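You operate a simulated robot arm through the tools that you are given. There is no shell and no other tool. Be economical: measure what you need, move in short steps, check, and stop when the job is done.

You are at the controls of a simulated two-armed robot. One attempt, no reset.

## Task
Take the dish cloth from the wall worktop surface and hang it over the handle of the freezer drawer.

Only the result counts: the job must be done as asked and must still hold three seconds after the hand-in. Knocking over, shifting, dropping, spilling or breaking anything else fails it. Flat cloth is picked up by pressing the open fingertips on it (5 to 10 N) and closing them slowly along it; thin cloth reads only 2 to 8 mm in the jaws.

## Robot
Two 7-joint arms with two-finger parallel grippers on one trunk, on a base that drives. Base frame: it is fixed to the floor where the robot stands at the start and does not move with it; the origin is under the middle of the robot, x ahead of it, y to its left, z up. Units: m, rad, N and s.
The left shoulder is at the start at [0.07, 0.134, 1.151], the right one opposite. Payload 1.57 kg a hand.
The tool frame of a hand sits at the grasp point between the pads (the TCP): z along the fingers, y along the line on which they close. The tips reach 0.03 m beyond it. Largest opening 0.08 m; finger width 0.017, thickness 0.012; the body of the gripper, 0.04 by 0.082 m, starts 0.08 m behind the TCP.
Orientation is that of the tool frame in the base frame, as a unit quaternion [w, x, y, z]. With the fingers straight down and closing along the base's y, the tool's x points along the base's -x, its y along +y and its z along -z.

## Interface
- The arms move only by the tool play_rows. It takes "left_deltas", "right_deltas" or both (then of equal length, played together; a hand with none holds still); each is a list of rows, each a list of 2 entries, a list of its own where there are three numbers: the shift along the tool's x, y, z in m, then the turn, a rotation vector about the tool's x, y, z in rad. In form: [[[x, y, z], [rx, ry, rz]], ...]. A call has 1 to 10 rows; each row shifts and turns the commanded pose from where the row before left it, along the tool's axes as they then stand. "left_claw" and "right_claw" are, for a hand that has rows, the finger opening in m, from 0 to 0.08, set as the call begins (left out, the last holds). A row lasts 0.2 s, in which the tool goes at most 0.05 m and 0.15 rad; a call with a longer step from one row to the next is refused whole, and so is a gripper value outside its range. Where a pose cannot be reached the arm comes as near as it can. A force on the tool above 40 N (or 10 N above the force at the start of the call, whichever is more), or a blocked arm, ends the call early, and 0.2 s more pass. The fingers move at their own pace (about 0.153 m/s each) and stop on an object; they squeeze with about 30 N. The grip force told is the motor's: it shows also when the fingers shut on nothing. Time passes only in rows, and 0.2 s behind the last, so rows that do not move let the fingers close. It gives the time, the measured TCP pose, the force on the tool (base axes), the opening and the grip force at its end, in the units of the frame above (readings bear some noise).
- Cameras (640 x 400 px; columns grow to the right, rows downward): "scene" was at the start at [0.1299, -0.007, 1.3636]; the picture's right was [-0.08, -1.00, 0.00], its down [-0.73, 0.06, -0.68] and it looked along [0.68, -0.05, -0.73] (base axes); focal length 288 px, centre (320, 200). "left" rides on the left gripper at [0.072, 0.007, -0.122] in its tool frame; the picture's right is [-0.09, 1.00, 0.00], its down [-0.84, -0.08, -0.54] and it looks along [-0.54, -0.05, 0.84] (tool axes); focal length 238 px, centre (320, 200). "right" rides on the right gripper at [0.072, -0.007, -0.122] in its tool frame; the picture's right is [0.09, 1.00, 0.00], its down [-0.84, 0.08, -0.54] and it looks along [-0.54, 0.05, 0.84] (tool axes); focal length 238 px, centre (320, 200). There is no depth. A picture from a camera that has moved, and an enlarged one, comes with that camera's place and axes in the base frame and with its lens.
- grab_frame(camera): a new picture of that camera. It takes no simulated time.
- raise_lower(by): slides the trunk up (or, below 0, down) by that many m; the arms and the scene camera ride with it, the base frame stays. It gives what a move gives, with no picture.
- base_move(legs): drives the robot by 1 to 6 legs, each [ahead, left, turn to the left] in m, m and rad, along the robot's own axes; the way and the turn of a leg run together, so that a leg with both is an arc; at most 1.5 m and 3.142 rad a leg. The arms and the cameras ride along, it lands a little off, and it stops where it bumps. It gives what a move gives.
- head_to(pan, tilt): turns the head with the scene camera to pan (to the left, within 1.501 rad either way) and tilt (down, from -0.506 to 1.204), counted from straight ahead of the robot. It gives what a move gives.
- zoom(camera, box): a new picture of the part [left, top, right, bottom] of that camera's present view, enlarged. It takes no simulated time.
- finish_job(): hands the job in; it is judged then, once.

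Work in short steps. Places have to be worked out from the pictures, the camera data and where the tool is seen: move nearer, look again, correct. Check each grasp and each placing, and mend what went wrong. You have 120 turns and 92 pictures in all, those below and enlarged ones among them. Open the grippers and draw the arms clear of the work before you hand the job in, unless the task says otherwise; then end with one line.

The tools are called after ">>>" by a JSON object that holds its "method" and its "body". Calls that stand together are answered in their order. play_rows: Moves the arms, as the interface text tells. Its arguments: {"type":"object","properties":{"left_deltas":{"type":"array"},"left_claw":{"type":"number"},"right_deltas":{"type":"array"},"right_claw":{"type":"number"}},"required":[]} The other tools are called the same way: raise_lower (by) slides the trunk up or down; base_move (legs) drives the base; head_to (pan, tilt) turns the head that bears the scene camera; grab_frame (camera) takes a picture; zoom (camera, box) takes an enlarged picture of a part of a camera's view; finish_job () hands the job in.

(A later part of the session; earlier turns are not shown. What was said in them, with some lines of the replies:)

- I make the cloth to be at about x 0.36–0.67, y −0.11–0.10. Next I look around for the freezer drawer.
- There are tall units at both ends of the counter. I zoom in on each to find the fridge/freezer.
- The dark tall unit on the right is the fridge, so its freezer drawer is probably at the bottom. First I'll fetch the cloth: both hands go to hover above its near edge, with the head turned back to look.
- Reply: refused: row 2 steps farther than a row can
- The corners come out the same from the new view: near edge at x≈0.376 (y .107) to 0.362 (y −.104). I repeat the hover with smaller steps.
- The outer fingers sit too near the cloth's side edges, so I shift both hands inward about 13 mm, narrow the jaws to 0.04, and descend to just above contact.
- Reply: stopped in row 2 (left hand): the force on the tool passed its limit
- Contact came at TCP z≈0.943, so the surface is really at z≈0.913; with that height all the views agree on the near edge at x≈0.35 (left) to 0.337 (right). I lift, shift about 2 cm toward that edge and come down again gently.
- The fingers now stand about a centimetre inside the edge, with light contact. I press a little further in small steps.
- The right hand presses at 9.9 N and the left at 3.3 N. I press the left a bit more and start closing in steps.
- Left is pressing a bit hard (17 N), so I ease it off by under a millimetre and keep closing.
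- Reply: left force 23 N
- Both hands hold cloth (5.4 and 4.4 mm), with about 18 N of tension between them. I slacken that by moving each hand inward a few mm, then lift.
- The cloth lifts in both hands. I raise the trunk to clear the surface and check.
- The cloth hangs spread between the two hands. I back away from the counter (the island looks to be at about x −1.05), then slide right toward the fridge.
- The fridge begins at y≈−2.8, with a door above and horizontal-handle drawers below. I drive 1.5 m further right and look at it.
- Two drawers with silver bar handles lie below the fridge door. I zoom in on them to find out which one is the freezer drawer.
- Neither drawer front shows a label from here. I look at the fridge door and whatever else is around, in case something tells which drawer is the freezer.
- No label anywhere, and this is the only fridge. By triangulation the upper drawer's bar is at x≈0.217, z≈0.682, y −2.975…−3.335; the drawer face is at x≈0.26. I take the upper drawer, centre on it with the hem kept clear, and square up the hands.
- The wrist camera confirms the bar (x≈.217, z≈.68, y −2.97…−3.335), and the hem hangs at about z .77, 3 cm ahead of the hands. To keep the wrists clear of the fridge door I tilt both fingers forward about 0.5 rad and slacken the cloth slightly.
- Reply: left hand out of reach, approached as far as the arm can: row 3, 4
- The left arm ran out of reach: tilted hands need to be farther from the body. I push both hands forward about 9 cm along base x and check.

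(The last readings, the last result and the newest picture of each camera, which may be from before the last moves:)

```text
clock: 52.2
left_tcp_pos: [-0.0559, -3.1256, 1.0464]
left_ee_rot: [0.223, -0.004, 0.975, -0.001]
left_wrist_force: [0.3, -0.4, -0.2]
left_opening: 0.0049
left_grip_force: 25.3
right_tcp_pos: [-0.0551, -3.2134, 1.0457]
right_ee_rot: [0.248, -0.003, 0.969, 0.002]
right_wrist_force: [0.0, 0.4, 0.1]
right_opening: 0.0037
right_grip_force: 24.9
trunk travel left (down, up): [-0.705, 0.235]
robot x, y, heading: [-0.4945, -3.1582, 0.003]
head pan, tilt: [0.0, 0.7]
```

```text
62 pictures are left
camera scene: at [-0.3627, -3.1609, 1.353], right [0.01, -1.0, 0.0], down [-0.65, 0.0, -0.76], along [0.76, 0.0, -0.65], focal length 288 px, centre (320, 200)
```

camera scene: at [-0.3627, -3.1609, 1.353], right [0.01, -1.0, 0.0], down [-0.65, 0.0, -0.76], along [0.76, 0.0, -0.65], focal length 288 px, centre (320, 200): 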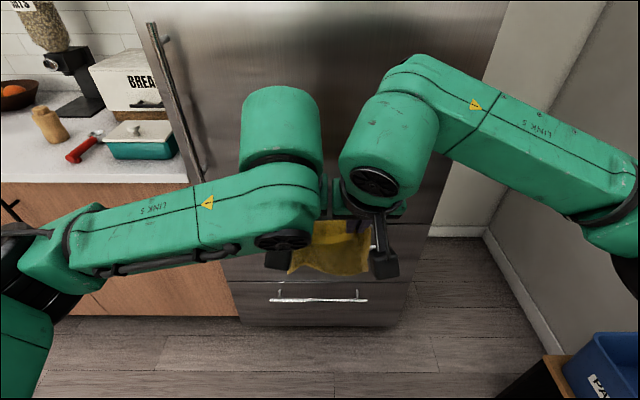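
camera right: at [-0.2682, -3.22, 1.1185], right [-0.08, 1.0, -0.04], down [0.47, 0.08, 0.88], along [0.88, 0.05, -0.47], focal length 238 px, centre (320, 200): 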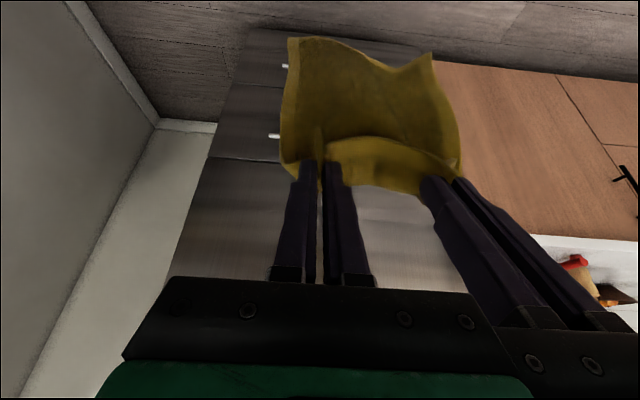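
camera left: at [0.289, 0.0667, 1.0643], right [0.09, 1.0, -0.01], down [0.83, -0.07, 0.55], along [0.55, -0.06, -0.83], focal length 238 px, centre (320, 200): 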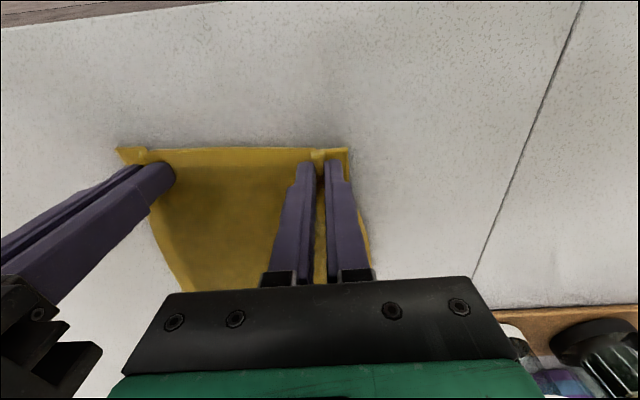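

The hands are only 8.8 cm apart now, so I move the left hand back out 2.3 cm and match its tilt.

>>> {"method": "play_rows", "body": {"left_deltas": [[[0, 0.012, 0], [0, -0.05, 0]], [[0, 0.012, 0], [0, 0, 0]]]}}

>>> {"method": "grab_frame", "body": {"camera": "left"}}

>>> {"method": "grab_frame", "body": {"camera": "right"}}

```text
clock: 52.8
left_tcp_pos: [-0.0565, -3.103, 1.0457]
left_ee_rot: [0.247, -0.004, 0.969, -0.001]
left_wrist_force: [-0.3, -3.3, -1.0]
left_opening: 0.005
left_grip_force: 25.4
right_tcp_pos: [-0.0567, -3.2123, 1.0468]
right_ee_rot: [0.249, -0.003, 0.969, 0.001]
right_wrist_force: [1.2, 3.5, 0.5]
right_opening: 0.0037
right_grip_force: 24.1
trunk travel left (down, up): [-0.705, 0.235]
robot x, y, heading: [-0.4993, -3.1581, 0.004]
head pan, tilt: [0.0, 0.7]
```

```text
61 pictures are left
camera left: at [-0.1771, -3.097, 1.1179], right [0.08, 1.0, 0.04], down [0.48, -0.07, 0.88], along [0.88, -0.05, -0.48], focal length 238 px, centre (320, 200)
```

left: 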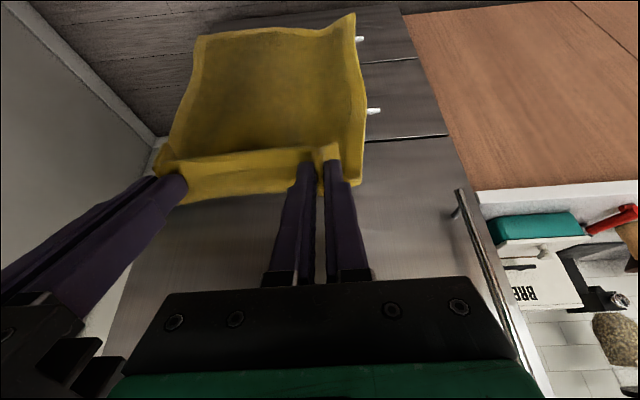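

```text
60 pictures are left
camera right: at [-0.1784, -3.2189, 1.1199], right [-0.09, 1.0, -0.04], down [0.47, 0.08, 0.88], along [0.88, 0.06, -0.48], focal length 238 px, centre (320, 200)
```

right: 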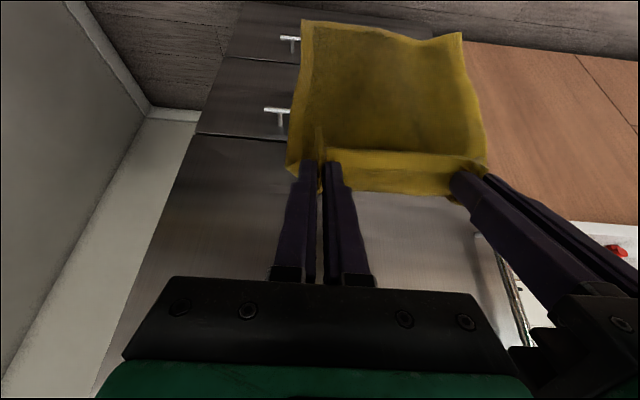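

Triangulating the hem from both wrist cameras puts it at x≈−.04, z≈.817, right below the fingertips and 18 cm wide. The gap runs x .223–.264, so I drive 0.25 m ahead and re-measure.

>>> {"method": "base_move", "body": {"legs": [[0.24, -0.003, -0.004]]}}

>>> {"method": "play_rows", "body": {"left_deltas": [[[0, 0, 0], [0, 0, 0]], [[0, 0, 0], [0, 0, 0]], [[0, 0, 0], [0, 0, 0]]]}}

>>> {"method": "grab_frame", "body": {"camera": "left"}}

>>> {"method": "grab_frame", "body": {"camera": "right"}}

>>> {"method": "grab_frame", "body": {"camera": "scene"}}

```text
clock: 54.5
left_tcp_pos: [0.1769, -3.1107, 1.0462]
left_ee_rot: [0.247, 0.001, 0.969, -0.003]
left_wrist_force: [-0.5, -3.7, 0.3]
left_opening: 0.0048
left_grip_force: 24.9
right_tcp_pos: [0.1776, -3.2198, 1.0464]
right_ee_rot: [0.249, 0.003, 0.968, 0.0]
right_wrist_force: [-0.3, 4.2, 0.1]
right_opening: 0.0038
right_grip_force: 24.6
trunk travel left (down, up): [-0.705, 0.235]
robot x, y, heading: [-0.2652, -3.1621, -0.009]
head pan, tilt: [0.0, 0.7]
```

```text
clock: 55.3
left_tcp_pos: [0.1779, -3.1106, 1.0455]
left_ee_rot: [0.248, 0.001, 0.969, -0.003]
left_wrist_force: [0.7, -3.3, -0.1]
left_opening: 0.0051
left_grip_force: 25.2
right_tcp_pos: [0.1762, -3.2187, 1.0464]
right_ee_rot: [0.249, 0.002, 0.969, 0.001]
right_wrist_force: [0.2, 3.0, 0.0]
right_opening: 0.0038
right_grip_force: 24.8
trunk travel left (down, up): [-0.705, 0.235]
robot x, y, heading: [-0.2666, -3.1641, -0.002]
head pan, tilt: [0.0, 0.7]
```

```text
59 pictures are left
camera left: at [0.0575, -3.1038, 1.118], right [0.09, 1.0, 0.04], down [0.48, -0.08, 0.88], along [0.88, -0.06, -0.48], focal length 238 px, centre (320, 200)
```

left: 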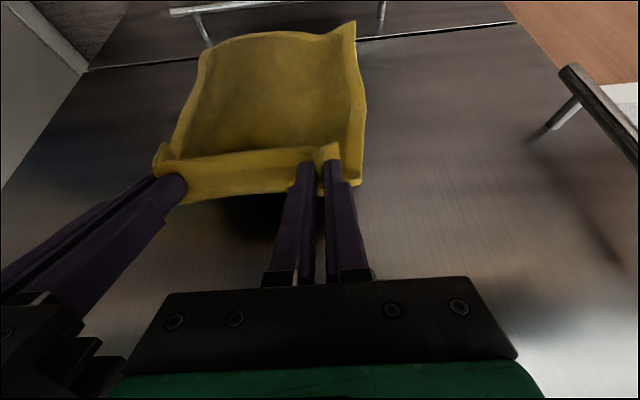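

```text
58 pictures are left
camera right: at [0.0549, -3.2258, 1.1199], right [-0.08, 1.0, -0.04], down [0.47, 0.07, 0.88], along [0.88, 0.05, -0.48], focal length 238 px, centre (320, 200)
```

right: 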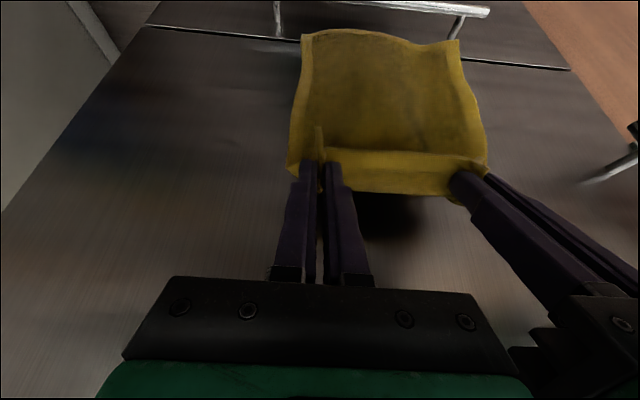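

```text
57 pictures are left
camera scene: at [-0.1301, -3.1653, 1.3531], right [-0.01, -1.0, 0.0], down [-0.64, 0.0, -0.76], along [0.76, 0.0, -0.64], focal length 288 px, centre (320, 200)
```

scene: 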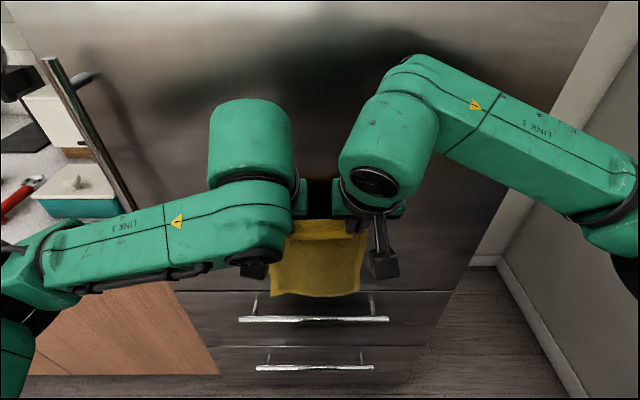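

The bar rechecks at x≈.221 and the drawer face looks to be at about .27. The hem is at x≈.195, so I push the hands forward 4.5 cm, let it settle, and look.

>>> {"method": "play_rows", "body": {"left_deltas": [[[-0.0132, 0, 0.0072], [0, 0, 0]], [[-0.0132, 0, 0.0072], [0, 0, 0]], [[-0.0132, 0, 0.0072], [0, 0, 0]], [[0, 0, 0], [0, 0, 0]], [[0, 0, 0], [0, 0, 0]], [[0, 0, 0], [0, 0, 0]]], "right_deltas": [[[-0.0132, 0, 0.0072], [0, 0, 0]], [[-0.0132, 0, 0.0072], [0, 0, 0]], [[-0.0132, 0, 0.0072], [0, 0, 0]], [[0, 0, 0], [0, 0, 0]], [[0, 0, 0], [0, 0, 0]], [[0, 0, 0], [0, 0, 0]]]}}

>>> {"method": "grab_frame", "body": {"camera": "right"}}

>>> {"method": "grab_frame", "body": {"camera": "scene"}}

```text
clock: 56.7
left_tcp_pos: [0.2227, -3.1102, 1.0453]
left_ee_rot: [0.247, 0.002, 0.969, -0.003]
left_wrist_force: [0.3, -4.9, 0.1]
left_opening: 0.0051
left_grip_force: 25.4
right_tcp_pos: [0.2219, -3.2208, 1.0469]
right_ee_rot: [0.249, 0.003, 0.969, 0.001]
right_wrist_force: [-0.4, 4.4, 0.3]
right_opening: 0.0036
right_grip_force: 25.3
trunk travel left (down, up): [-0.705, 0.235]
robot x, y, heading: [-0.2666, -3.164, -0.004]
head pan, tilt: [0.0, 0.7]
```

```text
56 pictures are left
camera right: at [0.0999, -3.2263, 1.1196], right [-0.08, 1.0, -0.04], down [0.47, 0.07, 0.88], along [0.88, 0.05, -0.48], focal length 238 px, centre (320, 200)
```

right: 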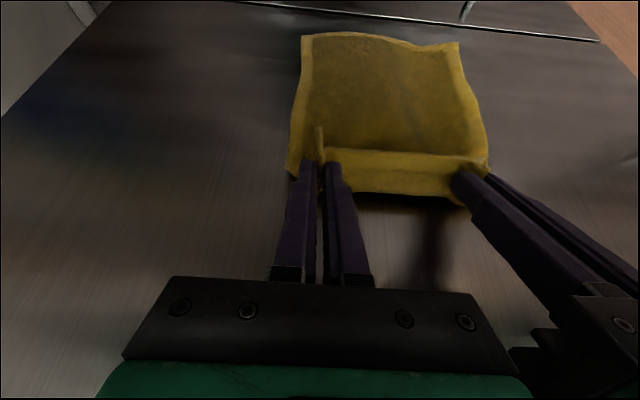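

```text
55 pictures are left
camera scene: at [-0.1301, -3.1653, 1.3531], right [-0.01, -1.0, 0.0], down [-0.64, 0.0, -0.76], along [0.76, 0.0, -0.64], focal length 288 px, centre (320, 200)
```

scene: 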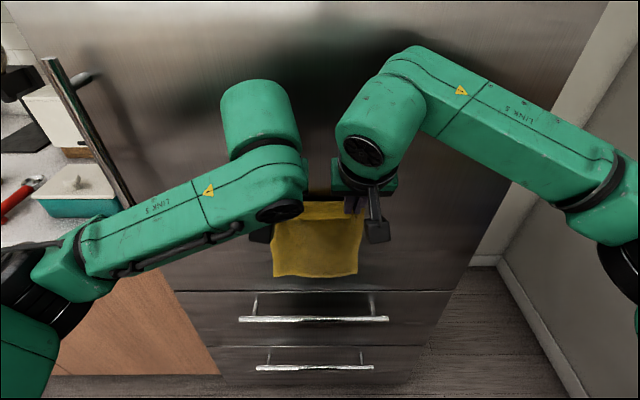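

The hem now sits at about x .244, over the gap. I lower the trunk 9 cm, to just above the bar, and check.

>>> {"method": "raise_lower", "body": {"by": -0.1}}

>>> {"method": "grab_frame", "body": {"camera": "scene"}}

>>> {"method": "grab_frame", "body": {"camera": "right"}}

```text
clock: 58.0
left_tcp_pos: [0.2234, -3.1099, 0.9455]
left_ee_rot: [0.247, 0.001, 0.969, -0.003]
left_wrist_force: [-0.1, -4.9, 0.5]
left_opening: 0.0051
left_grip_force: 25.3
right_tcp_pos: [0.2218, -3.2219, 0.9469]
right_ee_rot: [0.249, 0.003, 0.969, 0.001]
right_wrist_force: [-0.5, 5.2, 0.2]
right_opening: 0.0037
right_grip_force: 24.6
trunk travel left (down, up): [-0.605, 0.335]
robot x, y, heading: [-0.2671, -3.1624, -0.006]
head pan, tilt: [0.0, 0.7]
```

```text
54 pictures are left
camera scene: at [-0.1306, -3.1653, 1.2532], right [-0.01, -1.0, 0.0], down [-0.64, 0.0, -0.76], along [0.76, 0.0, -0.64], focal length 288 px, centre (320, 200)
```

scene: 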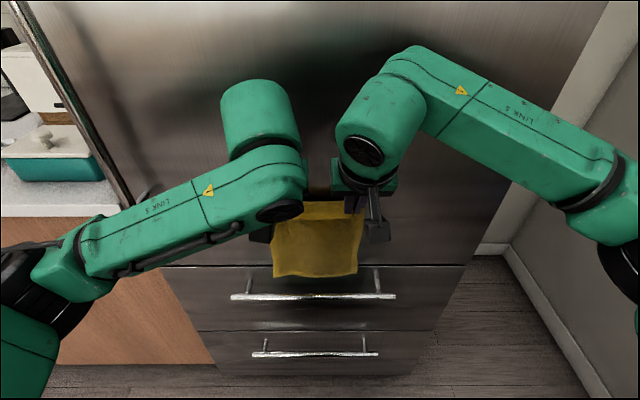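

```text
53 pictures are left
camera right: at [0.0995, -3.2263, 1.0198], right [-0.08, 1.0, -0.04], down [0.47, 0.07, 0.88], along [0.88, 0.05, -0.48], focal length 238 px, centre (320, 200)
```

right: 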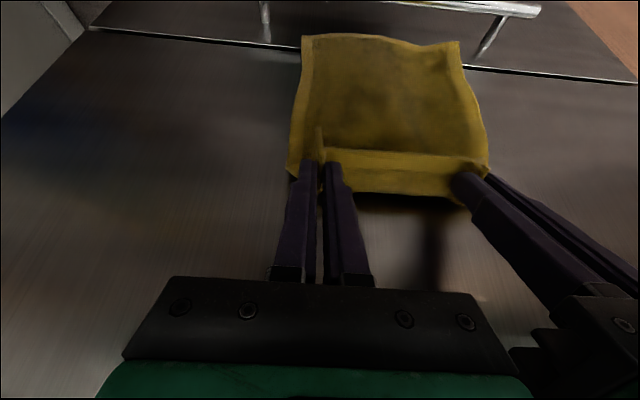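

The hem still lies between bar (x≈.217) and face (≈.28), just above the bar. I lower another 5 cm and check that it passes behind the bar.

>>> {"method": "raise_lower", "body": {"by": -0.06}}

>>> {"method": "zoom", "body": {"camera": "scene", "box": [200, 180, 440, 330]}}

```text
clock: 59.0
left_tcp_pos: [0.2216, -3.1106, 0.8847]
left_ee_rot: [0.247, 0.001, 0.969, -0.002]
left_wrist_force: [0.7, -4.2, 0.0]
left_opening: 0.0052
left_grip_force: 25.0
right_tcp_pos: [0.2208, -3.2212, 0.8863]
right_ee_rot: [0.249, 0.003, 0.969, 0.0]
right_wrist_force: [-0.7, 5.2, -0.4]
right_opening: 0.0038
right_grip_force: 24.4
trunk travel left (down, up): [-0.545, 0.395]
robot x, y, heading: [-0.2689, -3.1636, -0.006]
head pan, tilt: [0.0, 0.7]
```

```text
2.67 times, centred on (320, 255) of scene
camera zoom: at [-0.1306, -3.1653, 1.1932], right [-0.01, -1.0, 0.0], down [-0.64, 0.0, -0.76], along [0.76, 0.0, -0.64], focal length 768 px, centre (320, 53)
```

zoom: 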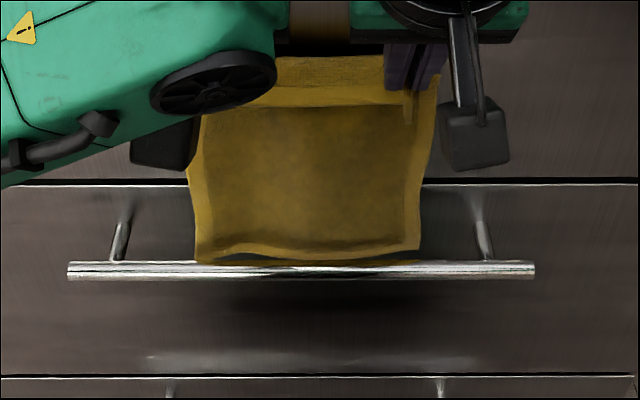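

The hem lines up with the top of the bar in this view, which is what I'd expect if it's just passing behind. I lower 3 cm more and look again.

>>> {"method": "raise_lower", "body": {"by": -0.03}}

>>> {"method": "zoom", "body": {"camera": "scene", "box": [200, 180, 440, 330]}}

>>> {"method": "grab_frame", "body": {"camera": "right"}}

```text
clock: 59.8
left_tcp_pos: [0.2228, -3.1112, 0.8557]
left_ee_rot: [0.247, 0.002, 0.969, -0.003]
left_wrist_force: [0.0, -4.6, 0.3]
left_opening: 0.0051
left_grip_force: 25.3
right_tcp_pos: [0.2214, -3.2203, 0.8563]
right_ee_rot: [0.249, 0.003, 0.968, 0.0]
right_wrist_force: [-0.4, 5.3, 0.1]
right_opening: 0.0039
right_grip_force: 24.6
trunk travel left (down, up): [-0.515, 0.425]
robot x, y, heading: [-0.2661, -3.163, -0.005]
head pan, tilt: [0.0, 0.7]
```

```text
2.67 times, centred on (320, 255) of scene
camera zoom: at [-0.1307, -3.1652, 1.1632], right [-0.01, -1.0, 0.0], down [-0.64, 0.0, -0.77], along [0.77, 0.0, -0.64], focal length 768 px, centre (320, 53)
```

zoom: 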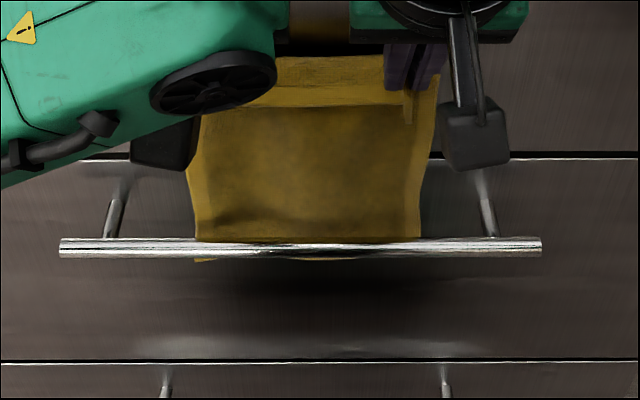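

```text
50 pictures are left
camera right: at [0.0994, -3.2263, 0.9297], right [-0.08, 1.0, -0.04], down [0.47, 0.07, 0.88], along [0.88, 0.05, -0.48], focal length 238 px, centre (320, 200)
```

right: 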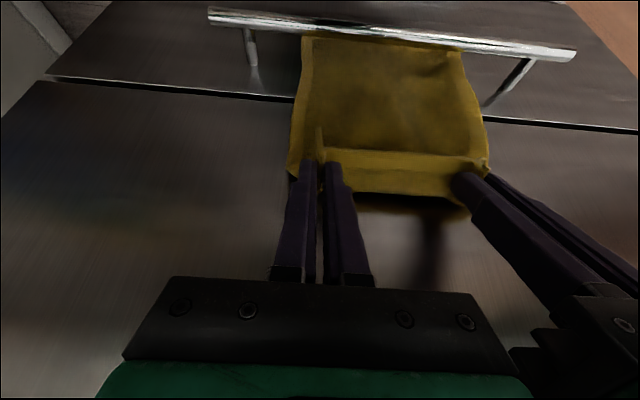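

The hem is behind the bar and visible below it. I lower another 8 cm.

>>> {"method": "raise_lower", "body": {"by": -0.085}}

>>> {"method": "grab_frame", "body": {"camera": "right"}}

>>> {"method": "zoom", "body": {"camera": "scene", "box": [200, 150, 440, 300]}}

```text
clock: 61.0
left_tcp_pos: [0.2227, -3.1107, 0.77]
left_ee_rot: [0.247, 0.001, 0.969, -0.003]
left_wrist_force: [0.1, -5.1, 0.0]
left_opening: 0.0053
left_grip_force: 25.0
right_tcp_pos: [0.2211, -3.2207, 0.7711]
right_ee_rot: [0.248, 0.004, 0.969, 0.0]
right_wrist_force: [-0.5, 4.1, 0.2]
right_opening: 0.0037
right_grip_force: 24.6
trunk travel left (down, up): [-0.43, 0.51]
robot x, y, heading: [-0.2651, -3.1647, -0.007]
head pan, tilt: [0.0, 0.7]
```

```text
49 pictures are left
camera right: at [0.0995, -3.2263, 0.8448], right [-0.08, 1.0, -0.04], down [0.47, 0.07, 0.88], along [0.88, 0.05, -0.48], focal length 238 px, centre (320, 200)
```

right: 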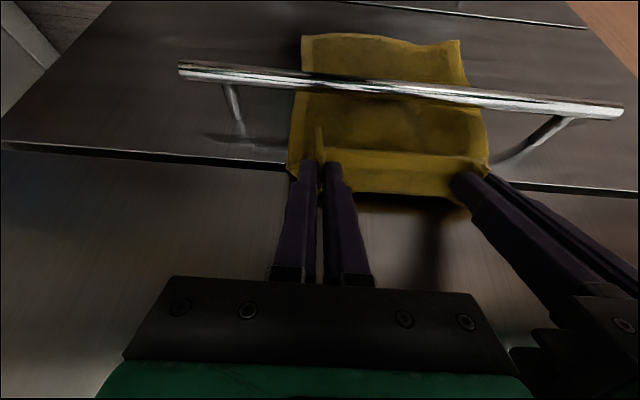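

```text
2.67 times, centred on (320, 225) of scene
camera zoom: at [-0.1306, -3.1653, 1.0782], right [-0.01, -1.0, 0.0], down [-0.64, 0.0, -0.76], along [0.76, 0.0, -0.64], focal length 768 px, centre (320, 133)
```

zoom: 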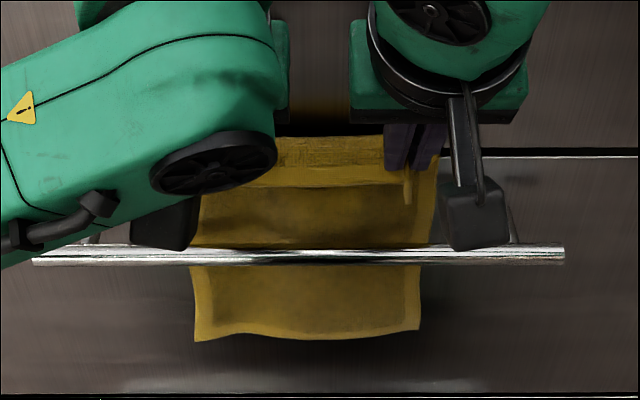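

The cloth hangs well behind the bar. Now I bring the hands back about 8.5 cm over the bar with the base, so the cloth drapes over it.

>>> {"method": "base_move", "body": {"legs": [[-0.085, 0, 0]]}}

>>> {"method": "raise_lower", "body": {"by": -0.07}}

>>> {"method": "grab_frame", "body": {"camera": "right"}}

>>> {"method": "grab_frame", "body": {"camera": "scene"}}

```text
clock: 62.1
left_tcp_pos: [0.1386, -3.1115, 0.7706]
left_ee_rot: [0.248, 0.002, 0.969, -0.003]
left_wrist_force: [0.7, -4.8, -0.8]
left_opening: 0.0051
left_grip_force: 25.5
right_tcp_pos: [0.1372, -3.2213, 0.7729]
right_ee_rot: [0.249, 0.003, 0.968, 0.0]
right_wrist_force: [-0.6, 5.2, -0.3]
right_opening: 0.0039
right_grip_force: 24.0
trunk travel left (down, up): [-0.43, 0.51]
robot x, y, heading: [-0.3511, -3.1636, -0.001]
head pan, tilt: [0.0, 0.7]
```

```text
clock: 63.2
left_tcp_pos: [0.1397, -3.1097, 0.7001]
left_ee_rot: [0.247, 0.002, 0.969, -0.003]
left_wrist_force: [0.2, -2.8, 0.0]
left_opening: 0.0048
left_grip_force: 25.0
right_tcp_pos: [0.1393, -3.2203, 0.7015]
right_ee_rot: [0.248, 0.003, 0.969, 0.001]
right_wrist_force: [-0.5, 4.3, -0.4]
right_opening: 0.0038
right_grip_force: 25.0
trunk travel left (down, up): [-0.36, 0.58]
robot x, y, heading: [-0.3496, -3.164, -0.007]
head pan, tilt: [0.0, 0.7]
```

```text
47 pictures are left
camera right: at [0.0162, -3.2261, 0.7748], right [-0.07, 1.0, -0.04], down [0.47, 0.07, 0.88], along [0.88, 0.05, -0.48], focal length 238 px, centre (320, 200)
```

right: 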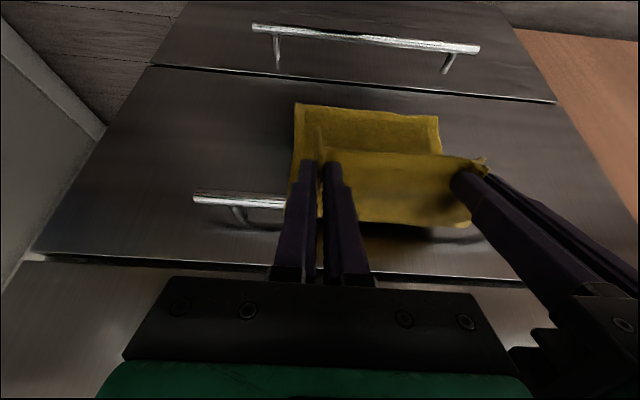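

```text
46 pictures are left
camera scene: at [-0.2138, -3.1649, 1.0082], right [-0.01, -1.0, 0.0], down [-0.64, 0.0, -0.77], along [0.76, 0.0, -0.64], focal length 288 px, centre (320, 200)
```

scene: 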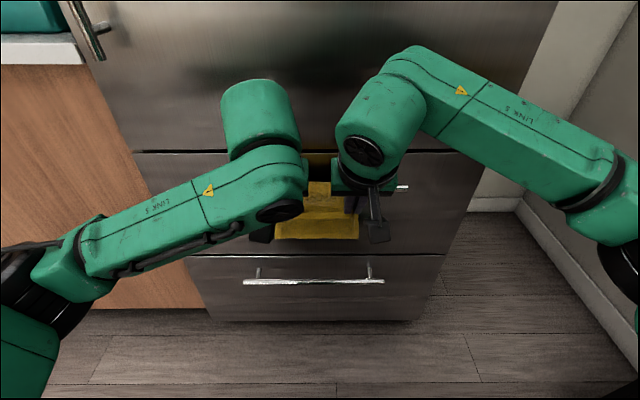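

The cloth is draped over the bar, with the back half hanging to z≈.51. I lower 9 cm more to even out front and back.

>>> {"method": "raise_lower", "body": {"by": -0.09}}

>>> {"method": "grab_frame", "body": {"camera": "right"}}

>>> {"method": "grab_frame", "body": {"camera": "left"}}

```text
clock: 64.4
left_tcp_pos: [0.1391, -3.1104, 0.6105]
left_ee_rot: [0.247, 0.002, 0.969, -0.002]
left_wrist_force: [0.3, -4.2, 1.4]
left_opening: 0.0051
left_grip_force: 25.3
right_tcp_pos: [0.1385, -3.2196, 0.6128]
right_ee_rot: [0.249, 0.003, 0.969, 0.0]
right_wrist_force: [-1.0, 4.0, -0.4]
right_opening: 0.0038
right_grip_force: 25.1
trunk travel left (down, up): [-0.27, 0.67]
robot x, y, heading: [-0.3487, -3.1641, -0.007]
head pan, tilt: [0.0, 0.7]
```

```text
45 pictures are left
camera right: at [0.0162, -3.2262, 0.6848], right [-0.07, 1.0, -0.04], down [0.47, 0.07, 0.88], along [0.88, 0.05, -0.48], focal length 238 px, centre (320, 200)
```

right: 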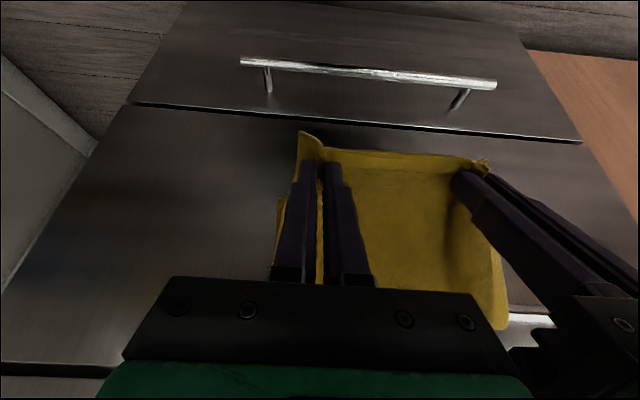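

```text
44 pictures are left
camera left: at [0.019, -3.1036, 0.6831], right [0.09, 1.0, 0.04], down [0.47, -0.08, 0.88], along [0.88, -0.06, -0.48], focal length 238 px, centre (320, 200)
```

left: 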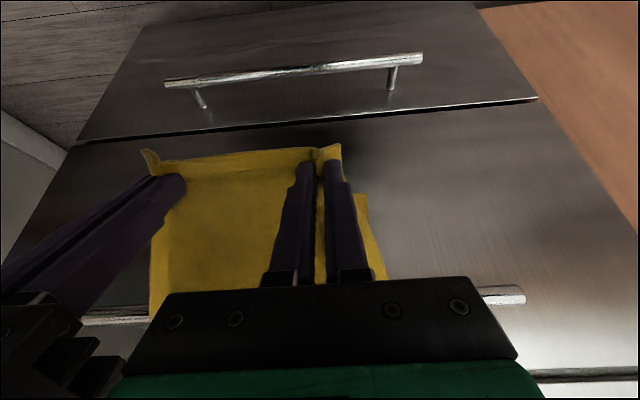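

The back hem is at z≈.56 and the front ends at about .58, so the drape is well balanced. I ease the hands forward 2 cm to lose the tension and open the jaws gently.

>>> {"method": "play_rows", "body": {"left_deltas": [[[-0.0088, -0.002, 0.0048], [0, 0, 0]], [[-0.0088, 0, 0.0048], [0, 0, 0]]], "right_deltas": [[[-0.0088, 0.002, 0.0048], [0, 0, 0]], [[-0.0088, 0, 0.0048], [0, 0, 0]]]}}

>>> {"method": "play_rows", "body": {"left_deltas": [[[0, 0, 0], [0, 0, 0]]], "right_deltas": [[[0, 0, 0], [0, 0, 0]]], "left_claw": 0.015, "right_claw": 0.015}}

>>> {"method": "play_rows", "body": {"left_deltas": [[[0, 0, 0], [0, 0, 0]], [[0, 0, 0], [0, 0, 0]]], "right_deltas": [[[0, 0, 0], [0, 0, 0]], [[0, 0, 0], [0, 0, 0]]], "left_claw": 0.03, "right_claw": 0.03}}

>>> {"method": "grab_frame", "body": {"camera": "right"}}

>>> {"method": "grab_frame", "body": {"camera": "left"}}

```text
clock: 65.0
left_tcp_pos: [0.159, -3.1134, 0.6091]
left_ee_rot: [0.247, 0.001, 0.969, -0.002]
left_wrist_force: [0.0, 0.4, 0.4]
left_opening: 0.0049
left_grip_force: 25.5
right_tcp_pos: [0.1585, -3.2187, 0.6117]
right_ee_rot: [0.248, 0.004, 0.969, -0.001]
right_wrist_force: [-0.1, 0.2, -0.7]
right_opening: 0.0035
right_grip_force: 24.5
trunk travel left (down, up): [-0.27, 0.67]
robot x, y, heading: [-0.3471, -3.1643, -0.006]
head pan, tilt: [0.0, 0.7]
```

```text
clock: 65.4
left_tcp_pos: [0.1589, -3.1122, 0.6098]
left_ee_rot: [0.248, 0.001, 0.969, -0.002]
left_wrist_force: [0.2, -0.1, -1.3]
left_opening: 0.015
left_grip_force: 0.0
right_tcp_pos: [0.1577, -3.2191, 0.6119]
right_ee_rot: [0.249, 0.003, 0.969, -0.001]
right_wrist_force: [0.5, 0.4, 0.6]
right_opening: 0.0149
right_grip_force: 0.1
trunk travel left (down, up): [-0.27, 0.67]
robot x, y, heading: [-0.3467, -3.1655, -0.008]
head pan, tilt: [0.0, 0.7]
```

```text
clock: 66.0
left_tcp_pos: [0.1602, -3.1123, 0.6095]
left_ee_rot: [0.246, 0.002, 0.969, -0.002]
left_wrist_force: [-0.1, 0.0, 0.4]
left_opening: 0.03
left_grip_force: 0.0
right_tcp_pos: [0.1597, -3.2188, 0.6112]
right_ee_rot: [0.249, 0.003, 0.969, -0.001]
right_wrist_force: [-0.2, 1.3, 0.8]
right_opening: 0.03
right_grip_force: 0.1
trunk travel left (down, up): [-0.27, 0.67]
robot x, y, heading: [-0.3473, -3.1685, -0.002]
head pan, tilt: [0.0, 0.7]
```

```text
43 pictures are left
camera right: at [0.0364, -3.2243, 0.6849], right [-0.07, 1.0, -0.04], down [0.47, 0.07, 0.88], along [0.88, 0.05, -0.48], focal length 238 px, centre (320, 200)
```

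right: 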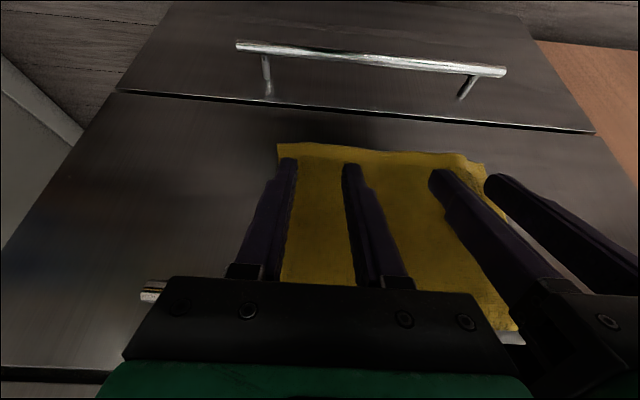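

```text
42 pictures are left
camera left: at [0.0388, -3.1063, 0.6826], right [0.09, 1.0, 0.04], down [0.47, -0.08, 0.88], along [0.88, -0.06, -0.48], focal length 238 px, centre (320, 200)
```

left: 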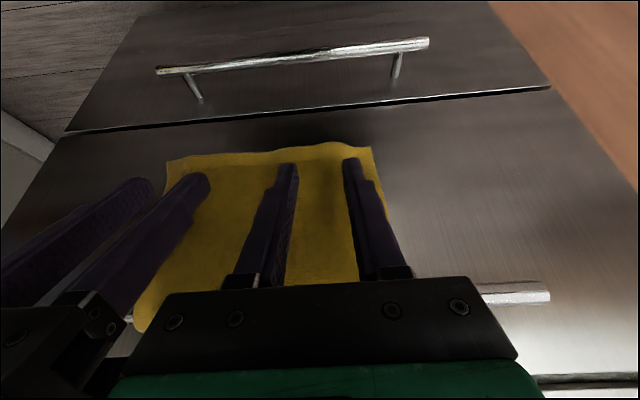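

The cloth is released and hanging flat. I back straight away from it and look.

>>> {"method": "base_move", "body": {"legs": [[-0.3, 0, 0]]}}

>>> {"method": "grab_frame", "body": {"camera": "right"}}

>>> {"method": "grab_frame", "body": {"camera": "scene"}}

```text
clock: 68.1
left_tcp_pos: [-0.1408, -3.1122, 0.6105]
left_ee_rot: [0.247, 0.003, 0.969, -0.003]
left_wrist_force: [-0.1, -0.1, -0.7]
left_opening: 0.0301
left_grip_force: 0.0
right_tcp_pos: [-0.1436, -3.2183, 0.6124]
right_ee_rot: [0.248, 0.004, 0.969, 0.0]
right_wrist_force: [0.2, -0.2, 1.1]
right_opening: 0.03
right_grip_force: 0.0
trunk travel left (down, up): [-0.27, 0.67]
robot x, y, heading: [-0.6513, -3.1609, -0.008]
head pan, tilt: [0.0, 0.7]
```

```text
41 pictures are left
camera right: at [-0.265, -3.223, 0.6851], right [-0.07, 1.0, -0.04], down [0.47, 0.07, 0.88], along [0.88, 0.04, -0.48], focal length 238 px, centre (320, 200)
```

right: 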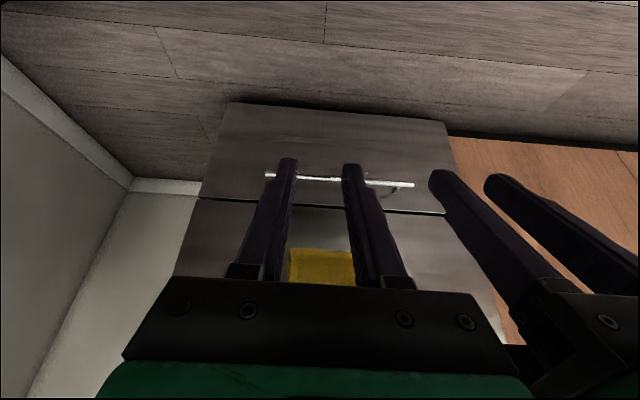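

```text
40 pictures are left
camera scene: at [-0.515, -3.1631, 0.9182], right [-0.01, -1.0, 0.0], down [-0.64, 0.01, -0.77], along [0.77, -0.01, -0.64], focal length 288 px, centre (320, 200)
```

scene: 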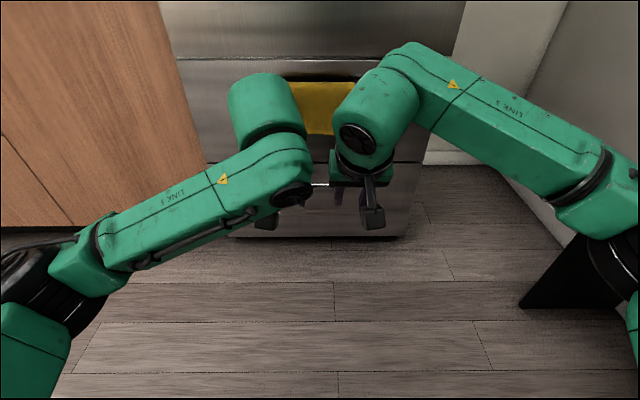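

The cloth is hanging over the handle. I raise the trunk for an unobstructed check.

>>> {"method": "raise_lower", "body": {"by": 0.4}}

>>> {"method": "head_to", "body": {"pan": 0, "tilt": 0.85}}

>>> {"method": "grab_frame", "body": {"camera": "right"}}

>>> {"method": "grab_frame", "body": {"camera": "scene"}}

```text
clock: 71.9
left_tcp_pos: [-0.1407, -3.1124, 1.0097]
left_ee_rot: [0.248, 0.002, 0.969, -0.003]
left_wrist_force: [0.1, 0.3, -0.6]
left_opening: 0.0298
left_grip_force: 0.1
right_tcp_pos: [-0.1429, -3.2176, 1.0121]
right_ee_rot: [0.249, 0.004, 0.969, 0.0]
right_wrist_force: [0.5, 0.2, 0.1]
right_opening: 0.0301
right_grip_force: 0.1
trunk travel left (down, up): [-0.67, 0.27]
robot x, y, heading: [-0.6514, -3.1607, -0.008]
head pan, tilt: [0.0, 0.7]
```

```text
clock: 72.6
left_tcp_pos: [-0.1416, -3.1115, 1.0099]
left_ee_rot: [0.247, 0.003, 0.969, -0.004]
left_wrist_force: [0.1, -0.9, 0.0]
left_opening: 0.0299
left_grip_force: 0.1
right_tcp_pos: [-0.1427, -3.2185, 1.0115]
right_ee_rot: [0.249, 0.005, 0.969, -0.001]
right_wrist_force: [-0.1, -0.7, -1.1]
right_opening: 0.0301
right_grip_force: 0.1
trunk travel left (down, up): [-0.67, 0.27]
robot x, y, heading: [-0.6492, -3.1609, -0.008]
head pan, tilt: [0.0, 0.85]
```

```text
39 pictures are left
camera right: at [-0.2647, -3.223, 1.0849], right [-0.07, 1.0, -0.04], down [0.47, 0.07, 0.88], along [0.88, 0.04, -0.48], focal length 238 px, centre (320, 200)
```

right: 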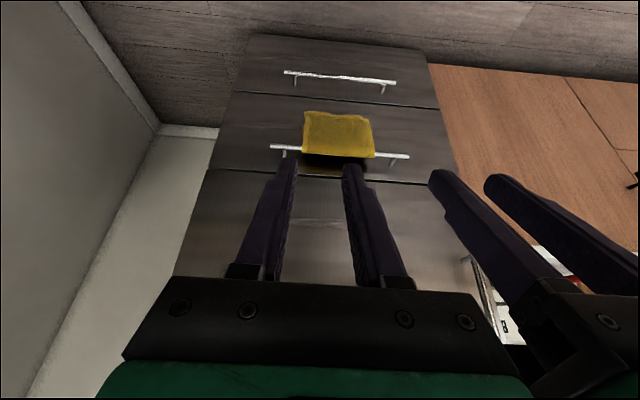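

```text
38 pictures are left
camera scene: at [-0.5214, -3.1631, 1.3059], right [-0.01, -1.0, 0.0], down [-0.75, 0.01, -0.66], along [0.66, -0.01, -0.75], focal length 288 px, centre (320, 200)
```

scene: 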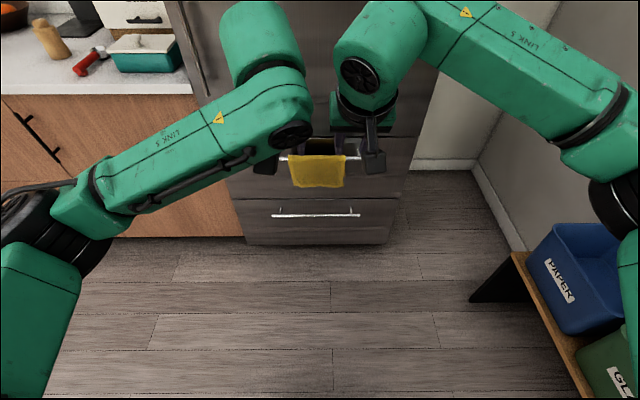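

The cloth hangs over the upper drawer handle and hasn't moved for several seconds. The jaws are open and the arms clear, so I hand in.

>>> {"method": "finish_job", "body": {}}

```text
The job is handed in.
```

The dish cloth is hanging over the bar handle of the upper drawer under the fridge; nothing labelled which of the two drawers is the freezer drawer, so picking the upper one was my judgement.
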